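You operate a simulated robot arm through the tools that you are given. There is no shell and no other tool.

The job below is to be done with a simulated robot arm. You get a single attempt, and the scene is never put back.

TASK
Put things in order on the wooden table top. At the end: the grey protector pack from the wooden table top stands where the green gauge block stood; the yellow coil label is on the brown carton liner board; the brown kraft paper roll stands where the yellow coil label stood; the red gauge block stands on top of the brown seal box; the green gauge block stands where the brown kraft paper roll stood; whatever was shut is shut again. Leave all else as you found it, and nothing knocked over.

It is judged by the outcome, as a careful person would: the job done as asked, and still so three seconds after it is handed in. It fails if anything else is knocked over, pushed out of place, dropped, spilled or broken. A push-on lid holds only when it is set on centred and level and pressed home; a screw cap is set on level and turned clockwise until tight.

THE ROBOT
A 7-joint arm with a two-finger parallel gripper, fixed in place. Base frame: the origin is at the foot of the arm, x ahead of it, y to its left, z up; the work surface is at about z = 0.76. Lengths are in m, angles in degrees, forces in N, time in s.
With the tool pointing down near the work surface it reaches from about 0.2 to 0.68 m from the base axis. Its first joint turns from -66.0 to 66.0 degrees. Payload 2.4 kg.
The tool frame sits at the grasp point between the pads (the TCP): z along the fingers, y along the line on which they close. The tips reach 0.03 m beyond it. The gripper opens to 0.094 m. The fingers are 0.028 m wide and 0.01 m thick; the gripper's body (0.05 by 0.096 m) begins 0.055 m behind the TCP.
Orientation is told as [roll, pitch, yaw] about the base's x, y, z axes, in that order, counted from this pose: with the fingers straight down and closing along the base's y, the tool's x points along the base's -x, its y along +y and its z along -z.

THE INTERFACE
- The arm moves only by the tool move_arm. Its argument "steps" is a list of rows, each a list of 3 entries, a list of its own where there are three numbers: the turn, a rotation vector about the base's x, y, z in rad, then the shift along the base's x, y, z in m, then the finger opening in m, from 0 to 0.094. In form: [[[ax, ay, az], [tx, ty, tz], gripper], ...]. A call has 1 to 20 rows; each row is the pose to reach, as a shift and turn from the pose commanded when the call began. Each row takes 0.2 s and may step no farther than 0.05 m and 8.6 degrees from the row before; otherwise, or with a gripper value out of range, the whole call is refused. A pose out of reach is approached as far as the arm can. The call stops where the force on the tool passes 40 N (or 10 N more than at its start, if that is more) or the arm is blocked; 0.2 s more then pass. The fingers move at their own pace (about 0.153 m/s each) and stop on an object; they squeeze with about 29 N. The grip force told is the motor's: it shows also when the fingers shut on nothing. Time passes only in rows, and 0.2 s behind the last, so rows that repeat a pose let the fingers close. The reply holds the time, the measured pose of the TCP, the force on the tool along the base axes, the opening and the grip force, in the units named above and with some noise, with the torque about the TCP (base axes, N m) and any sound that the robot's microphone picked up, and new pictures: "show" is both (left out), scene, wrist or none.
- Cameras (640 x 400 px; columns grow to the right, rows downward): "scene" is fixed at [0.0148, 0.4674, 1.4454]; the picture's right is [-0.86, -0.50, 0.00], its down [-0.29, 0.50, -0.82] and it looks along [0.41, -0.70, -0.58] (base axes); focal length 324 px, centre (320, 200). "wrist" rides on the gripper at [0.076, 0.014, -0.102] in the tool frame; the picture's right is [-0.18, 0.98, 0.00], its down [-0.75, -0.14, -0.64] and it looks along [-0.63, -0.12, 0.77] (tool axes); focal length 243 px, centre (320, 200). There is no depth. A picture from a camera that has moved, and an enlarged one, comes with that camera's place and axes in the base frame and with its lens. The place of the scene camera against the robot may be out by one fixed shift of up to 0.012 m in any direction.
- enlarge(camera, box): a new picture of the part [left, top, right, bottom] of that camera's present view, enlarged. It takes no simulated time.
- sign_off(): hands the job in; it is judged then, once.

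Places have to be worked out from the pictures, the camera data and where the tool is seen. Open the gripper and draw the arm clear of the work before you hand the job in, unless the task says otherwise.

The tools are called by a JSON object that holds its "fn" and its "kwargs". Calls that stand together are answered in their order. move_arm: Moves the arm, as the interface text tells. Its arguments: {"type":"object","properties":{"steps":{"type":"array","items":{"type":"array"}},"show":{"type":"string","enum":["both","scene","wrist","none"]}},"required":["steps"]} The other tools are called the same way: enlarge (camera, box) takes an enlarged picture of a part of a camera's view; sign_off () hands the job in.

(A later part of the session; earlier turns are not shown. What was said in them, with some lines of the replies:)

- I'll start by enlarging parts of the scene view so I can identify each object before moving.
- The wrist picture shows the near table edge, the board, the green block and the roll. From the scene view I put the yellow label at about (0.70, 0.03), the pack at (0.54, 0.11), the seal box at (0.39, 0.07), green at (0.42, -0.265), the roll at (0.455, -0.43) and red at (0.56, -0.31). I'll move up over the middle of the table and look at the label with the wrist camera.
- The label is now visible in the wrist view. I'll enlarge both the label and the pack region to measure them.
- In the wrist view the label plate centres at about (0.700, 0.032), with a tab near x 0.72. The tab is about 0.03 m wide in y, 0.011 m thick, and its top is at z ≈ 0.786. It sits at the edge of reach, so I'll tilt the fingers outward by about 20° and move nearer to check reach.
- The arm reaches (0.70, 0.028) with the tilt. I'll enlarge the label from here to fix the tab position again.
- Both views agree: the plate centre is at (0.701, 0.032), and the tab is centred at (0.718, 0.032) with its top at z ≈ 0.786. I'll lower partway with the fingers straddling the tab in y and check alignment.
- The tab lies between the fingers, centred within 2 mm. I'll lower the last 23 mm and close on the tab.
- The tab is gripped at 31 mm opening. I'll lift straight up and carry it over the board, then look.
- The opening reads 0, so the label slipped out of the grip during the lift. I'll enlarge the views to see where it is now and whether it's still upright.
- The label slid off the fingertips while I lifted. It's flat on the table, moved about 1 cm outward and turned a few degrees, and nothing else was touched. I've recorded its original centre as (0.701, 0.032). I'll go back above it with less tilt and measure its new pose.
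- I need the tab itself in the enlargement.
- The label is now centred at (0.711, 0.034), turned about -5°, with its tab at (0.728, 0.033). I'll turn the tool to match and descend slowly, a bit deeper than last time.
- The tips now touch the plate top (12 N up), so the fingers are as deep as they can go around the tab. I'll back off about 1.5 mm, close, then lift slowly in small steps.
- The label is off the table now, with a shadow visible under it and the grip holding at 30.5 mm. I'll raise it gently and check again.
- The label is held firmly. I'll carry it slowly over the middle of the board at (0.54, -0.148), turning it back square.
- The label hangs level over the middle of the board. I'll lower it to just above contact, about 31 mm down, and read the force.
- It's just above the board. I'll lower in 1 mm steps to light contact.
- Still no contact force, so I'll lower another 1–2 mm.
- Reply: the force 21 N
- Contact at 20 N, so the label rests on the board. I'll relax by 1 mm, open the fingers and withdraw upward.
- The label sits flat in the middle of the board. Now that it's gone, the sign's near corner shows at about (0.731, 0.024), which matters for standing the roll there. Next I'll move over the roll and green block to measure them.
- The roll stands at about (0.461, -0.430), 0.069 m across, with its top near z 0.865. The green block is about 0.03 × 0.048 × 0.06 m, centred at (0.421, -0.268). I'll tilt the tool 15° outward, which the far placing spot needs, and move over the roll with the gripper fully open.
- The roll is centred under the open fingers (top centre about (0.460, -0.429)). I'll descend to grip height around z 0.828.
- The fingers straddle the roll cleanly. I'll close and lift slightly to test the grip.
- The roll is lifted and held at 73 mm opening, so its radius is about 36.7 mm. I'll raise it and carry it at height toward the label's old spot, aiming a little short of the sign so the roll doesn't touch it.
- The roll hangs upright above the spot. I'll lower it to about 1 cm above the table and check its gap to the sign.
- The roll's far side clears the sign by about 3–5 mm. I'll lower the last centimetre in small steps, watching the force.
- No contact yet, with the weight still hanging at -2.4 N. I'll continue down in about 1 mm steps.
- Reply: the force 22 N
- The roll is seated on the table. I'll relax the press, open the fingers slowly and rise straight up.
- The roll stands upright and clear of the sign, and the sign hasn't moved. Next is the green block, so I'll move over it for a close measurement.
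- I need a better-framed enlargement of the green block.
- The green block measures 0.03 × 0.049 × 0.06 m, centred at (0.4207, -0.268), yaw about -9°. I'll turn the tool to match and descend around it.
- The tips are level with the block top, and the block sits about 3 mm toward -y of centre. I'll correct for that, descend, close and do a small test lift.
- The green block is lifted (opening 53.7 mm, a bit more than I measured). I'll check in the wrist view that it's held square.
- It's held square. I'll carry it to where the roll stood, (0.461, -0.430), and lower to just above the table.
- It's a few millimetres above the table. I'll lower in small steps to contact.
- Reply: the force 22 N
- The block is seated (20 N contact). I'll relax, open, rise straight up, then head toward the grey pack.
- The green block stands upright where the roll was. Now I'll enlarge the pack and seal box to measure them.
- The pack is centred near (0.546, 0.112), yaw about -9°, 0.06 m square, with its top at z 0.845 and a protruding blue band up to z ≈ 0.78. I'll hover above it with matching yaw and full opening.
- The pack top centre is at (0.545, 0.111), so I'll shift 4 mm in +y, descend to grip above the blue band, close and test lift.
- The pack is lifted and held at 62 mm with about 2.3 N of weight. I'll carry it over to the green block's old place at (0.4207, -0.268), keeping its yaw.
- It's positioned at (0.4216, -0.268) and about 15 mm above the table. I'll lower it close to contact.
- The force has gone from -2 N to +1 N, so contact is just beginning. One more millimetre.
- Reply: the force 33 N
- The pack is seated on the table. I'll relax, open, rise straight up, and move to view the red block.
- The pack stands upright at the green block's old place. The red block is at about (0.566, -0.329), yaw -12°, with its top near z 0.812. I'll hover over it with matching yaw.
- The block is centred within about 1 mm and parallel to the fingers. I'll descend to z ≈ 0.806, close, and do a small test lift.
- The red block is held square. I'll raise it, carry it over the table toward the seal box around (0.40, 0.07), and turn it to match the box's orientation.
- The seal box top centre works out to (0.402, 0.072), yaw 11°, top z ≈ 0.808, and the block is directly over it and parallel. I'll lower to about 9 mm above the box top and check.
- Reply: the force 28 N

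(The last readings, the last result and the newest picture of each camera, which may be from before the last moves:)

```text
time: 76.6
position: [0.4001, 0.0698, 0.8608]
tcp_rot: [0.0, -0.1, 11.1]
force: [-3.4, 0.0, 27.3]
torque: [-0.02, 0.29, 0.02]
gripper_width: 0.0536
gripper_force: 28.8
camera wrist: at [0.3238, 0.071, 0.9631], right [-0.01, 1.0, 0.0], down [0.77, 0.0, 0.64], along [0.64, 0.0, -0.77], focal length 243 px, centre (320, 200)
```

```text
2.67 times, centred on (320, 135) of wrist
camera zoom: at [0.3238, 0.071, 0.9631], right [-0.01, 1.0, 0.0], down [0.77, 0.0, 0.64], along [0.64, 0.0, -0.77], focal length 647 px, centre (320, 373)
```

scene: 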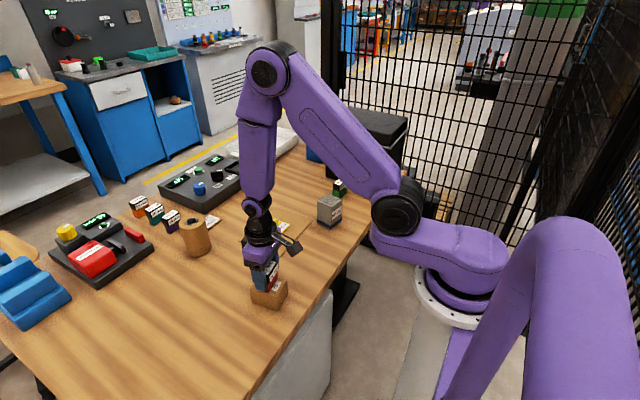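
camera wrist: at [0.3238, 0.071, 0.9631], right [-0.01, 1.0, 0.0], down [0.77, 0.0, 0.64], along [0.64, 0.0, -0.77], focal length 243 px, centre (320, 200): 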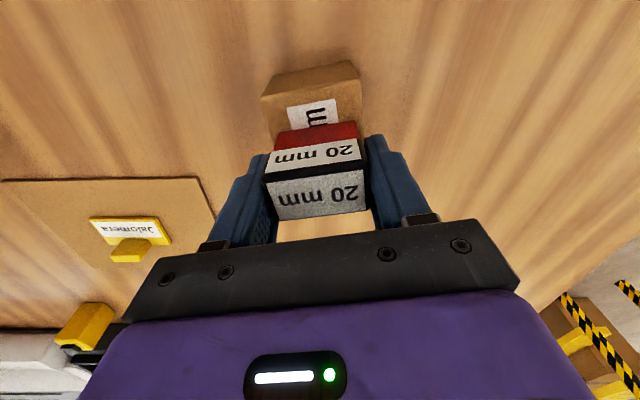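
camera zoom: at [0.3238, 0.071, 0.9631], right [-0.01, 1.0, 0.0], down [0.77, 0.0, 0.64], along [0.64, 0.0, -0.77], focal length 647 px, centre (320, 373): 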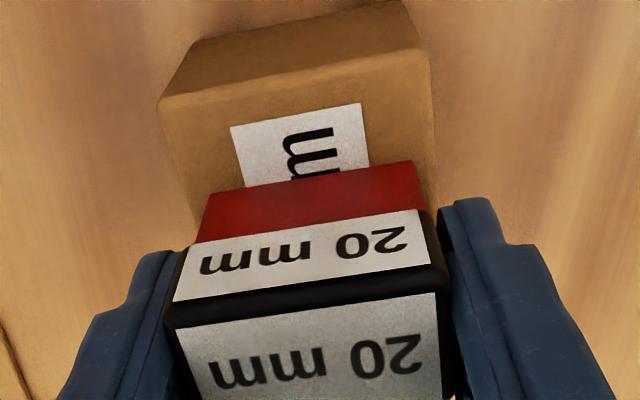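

Contact came sooner (27 N; the box top is nearer z 0.815), and the block sits centred on the box within about 1–2 mm. I'll relax the press, open gently, and rise.

{"fn": "move_arm", "kwargs": {"steps": [[[0, 0, 0], [0, 0, 0.0008], 0.02], [[0, 0, 0], [0, 0, 0.0013], 0.02], [[0, 0, 0], [0, 0, 0.0013], 0.057], [[0, 0, 0], [0, 0, 0.0013], 0.065], [[0, 0, 0], [0, 0, 0.0013], 0.075], [[0, 0, 0], [0, 0, 0.0013], 0.08], [[0, 0, 0], [0, 0, 0.015], 0.08], [[0, 0, 0], [0, 0, 0.04], 0.08], [[0, 0, 0], [0, 0, 0.08], 0.08], [[0, 0, 0], [0, 0, 0.12], 0.08], [[0, 0, 0], [0, 0, 0.12], 0.08]]}}

{"fn": "enlarge", "kwargs": {"camera": "scene", "box": [220, 240, 316, 310]}}

{"fn": "enlarge", "kwargs": {"camera": "wrist", "box": [220, 20, 420, 145]}}

```text
time: 79.0
position: [0.4031, 0.073, 0.9811]
tcp_rot: [0.0, 0.0, 11.1]
force: [0.4, 0.1, 0.0]
torque: [-0.05, 0.04, -0.01]
gripper_width: 0.08
gripper_force: 0.0
camera wrist: at [0.3268, 0.0734, 1.0835], right [-0.01, 1.0, 0.0], down [0.77, 0.0, 0.64], along [0.64, 0.0, -0.77], focal length 243 px, centre (320, 200)
```

scene: 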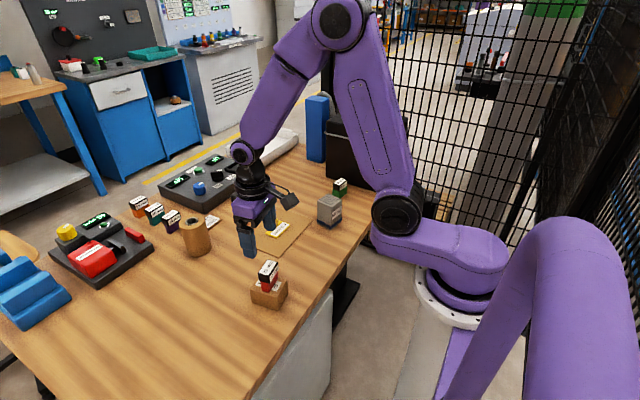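
wrist: 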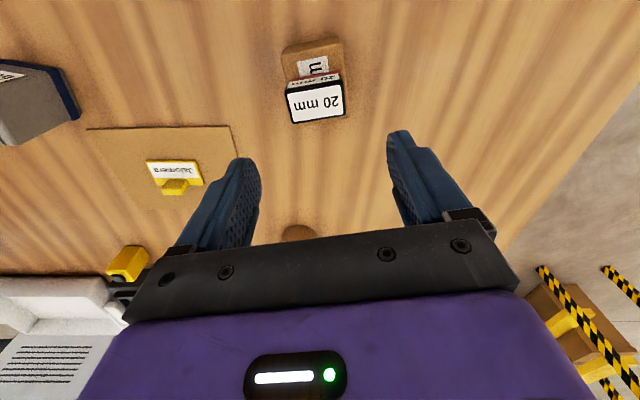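

```text
5.71 times, centred on (268, 275) of scene
camera zoom: at [0.0148, 0.4674, 1.4454], right [-0.86, -0.5, 0.0], down [-0.29, 0.5, -0.82], along [0.41, -0.7, -0.58], focal length 1854 px, centre (617, -229)
```

zoom: 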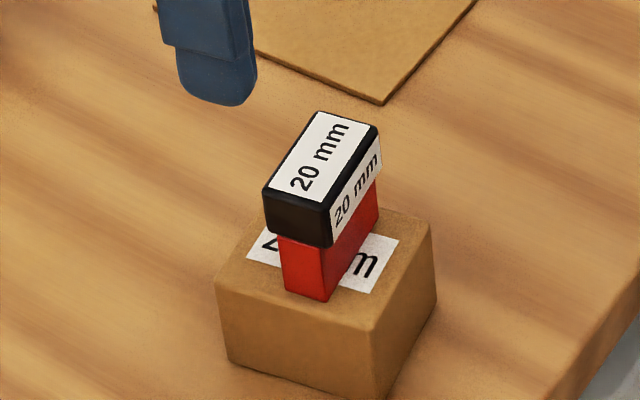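

```text
3.20 times, centred on (320, 82) of wrist
camera zoom: at [0.3268, 0.0734, 1.0835], right [-0.01, 1.0, 0.0], down [0.77, 0.0, 0.64], along [0.64, 0.0, -0.77], focal length 776 px, centre (320, 576)
```

zoom: 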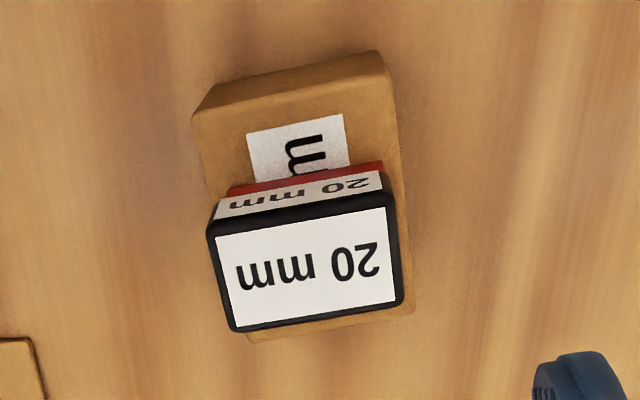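

The red block stands level and centred on the seal box, and the box hasn't moved. I'll open the gripper fully, draw the arm back to its starting pose and inspect everything.

{"fn": "move_arm", "kwargs": {"steps": [[[0, 0, 0], [0, 0, 0.03], 0.085], [[0, 0, -0.05], [-0.01, -0.02, 0.06], 0.094], [[0, 0, -0.1], [-0.02, -0.05, 0.085], 0.094], [[0, 0, -0.15], [-0.035, -0.085, 0.085], 0.094], [[0, 0, -0.19], [-0.05, -0.12, 0.085], 0.094], [[0, 0, -0.19], [-0.065, -0.15, 0.085], 0.094], [[0, 0, -0.19], [-0.078, -0.18, 0.085], 0.094], [[0, 0, -0.19], [-0.078, -0.18, 0.085], 0.094]]}}

{"fn": "enlarge", "kwargs": {"camera": "scene", "box": [120, 140, 280, 260]}}

{"fn": "enlarge", "kwargs": {"camera": "scene", "box": [230, 140, 390, 240]}}

{"fn": "enlarge", "kwargs": {"camera": "scene", "box": [0, 200, 320, 400]}}

```text
time: 80.8
position: [0.3242, -0.1099, 1.0631]
tcp_rot: [0.0, 0.0, 0.1]
force: [-0.3, 0.3, -0.4]
torque: [-0.03, 0.01, -0.03]
gripper_width: 0.0939
gripper_force: 0.1
camera wrist: at [0.2486, -0.0949, 1.1661], right [0.18, 0.98, 0.0], down [0.75, -0.14, 0.64], along [0.63, -0.12, -0.77], focal length 243 px, centre (320, 200)
```

scene: 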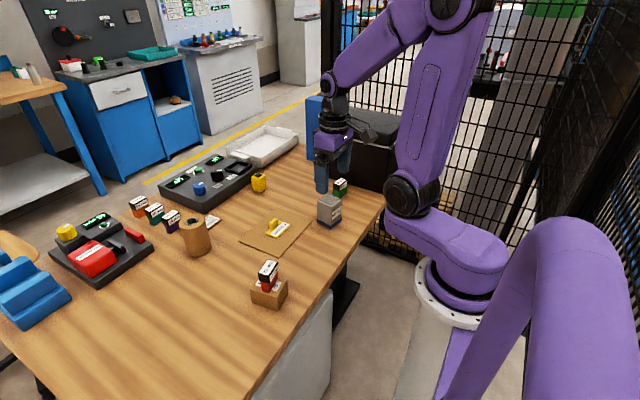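
wrist: 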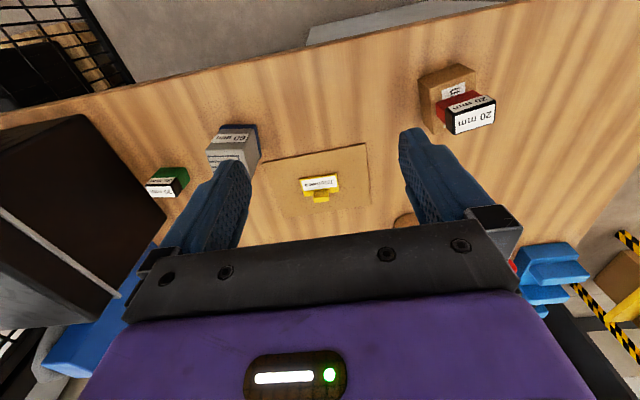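

```text
3.33 times, centred on (200, 200) of scene
camera zoom: at [0.0148, 0.4674, 1.4454], right [-0.86, -0.5, 0.0], down [-0.29, 0.5, -0.82], along [0.41, -0.7, -0.58], focal length 1082 px, centre (720, 200)
```

zoom: 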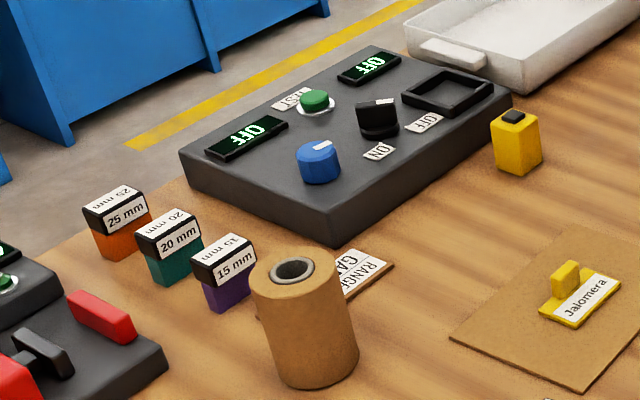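

```text
4.00 times, centred on (310, 190) of scene
camera zoom: at [0.0148, 0.4674, 1.4454], right [-0.86, -0.5, 0.0], down [-0.29, 0.5, -0.82], along [0.41, -0.7, -0.58], focal length 1298 px, centre (360, 240)
```

zoom: 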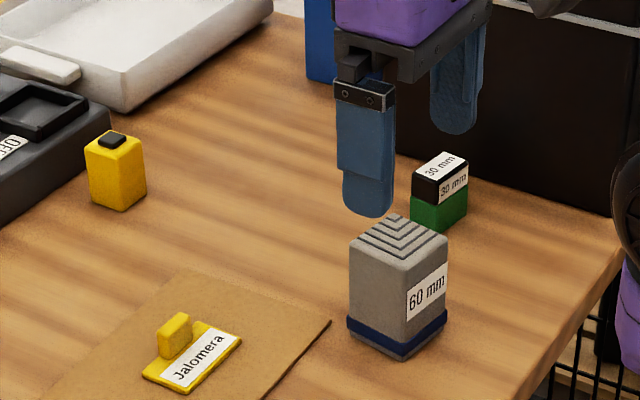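

```text
2.00 times, centred on (160, 300) of scene
camera zoom: at [0.0148, 0.4674, 1.4454], right [-0.86, -0.5, 0.0], down [-0.29, 0.5, -0.82], along [0.41, -0.7, -0.58], focal length 649 px, centre (640, 0)
```

zoom: 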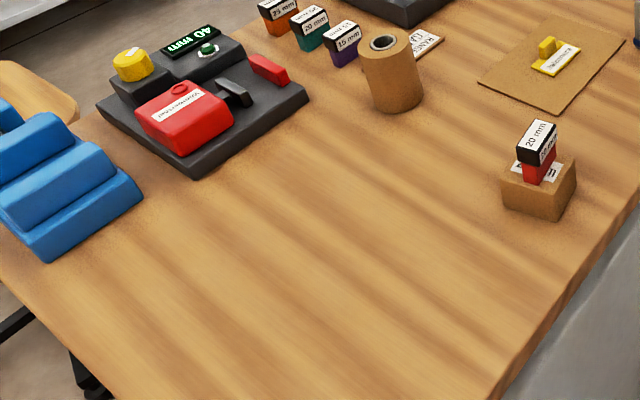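

All five items check out in the final pictures:
- **Yellow label:** lies on the board.
- **Roll:** stands upright where the label was, about 1 cm short of its exact centre because the roll is wide and would otherwise overlap the sign.
- **Green block:** stands where the roll was.
- **Grey pack:** stands where the green block was.
- **Red block:** stands on the seal box.

Nothing else looks disturbed, the gripper is open and the arm is clear, so I'm handing the job in.

{"fn": "sign_off", "kwargs": {}}

```text
The job is handed in.
```

I've handed the job in with everything placed as you asked, except that the roll stands about 1 cm off its exact spot. The final pictures show nothing knocked over, and no other item looks disturbed.

| Item | Where it is now |
|---|---|
| Yellow coil label | Flat in the middle of the brown carton liner board |
| Brown kraft paper roll | Upright where the label stood, about 1 cm short of its exact centre |
| Green gauge block | Upright where the roll stood |
| Grey protector pack | Upright where the green block stood |
| Red gauge block | Level and centred on top of the brown seal box |

- **Roll position:** the roll is about 73 mm across, so on the label's exact centre it would have overlapped the small "RANGE 250 / GAP 20 mm" sign. I left a gap of roughly 3–5 mm to the sign instead.
- **Label slip:** the label slid out of the fingers on the first lift and moved about 1 cm on the table. It touched nothing, and the second grip held.
- **Shut items:** I didn't need to open anything, so there was nothing to shut again.
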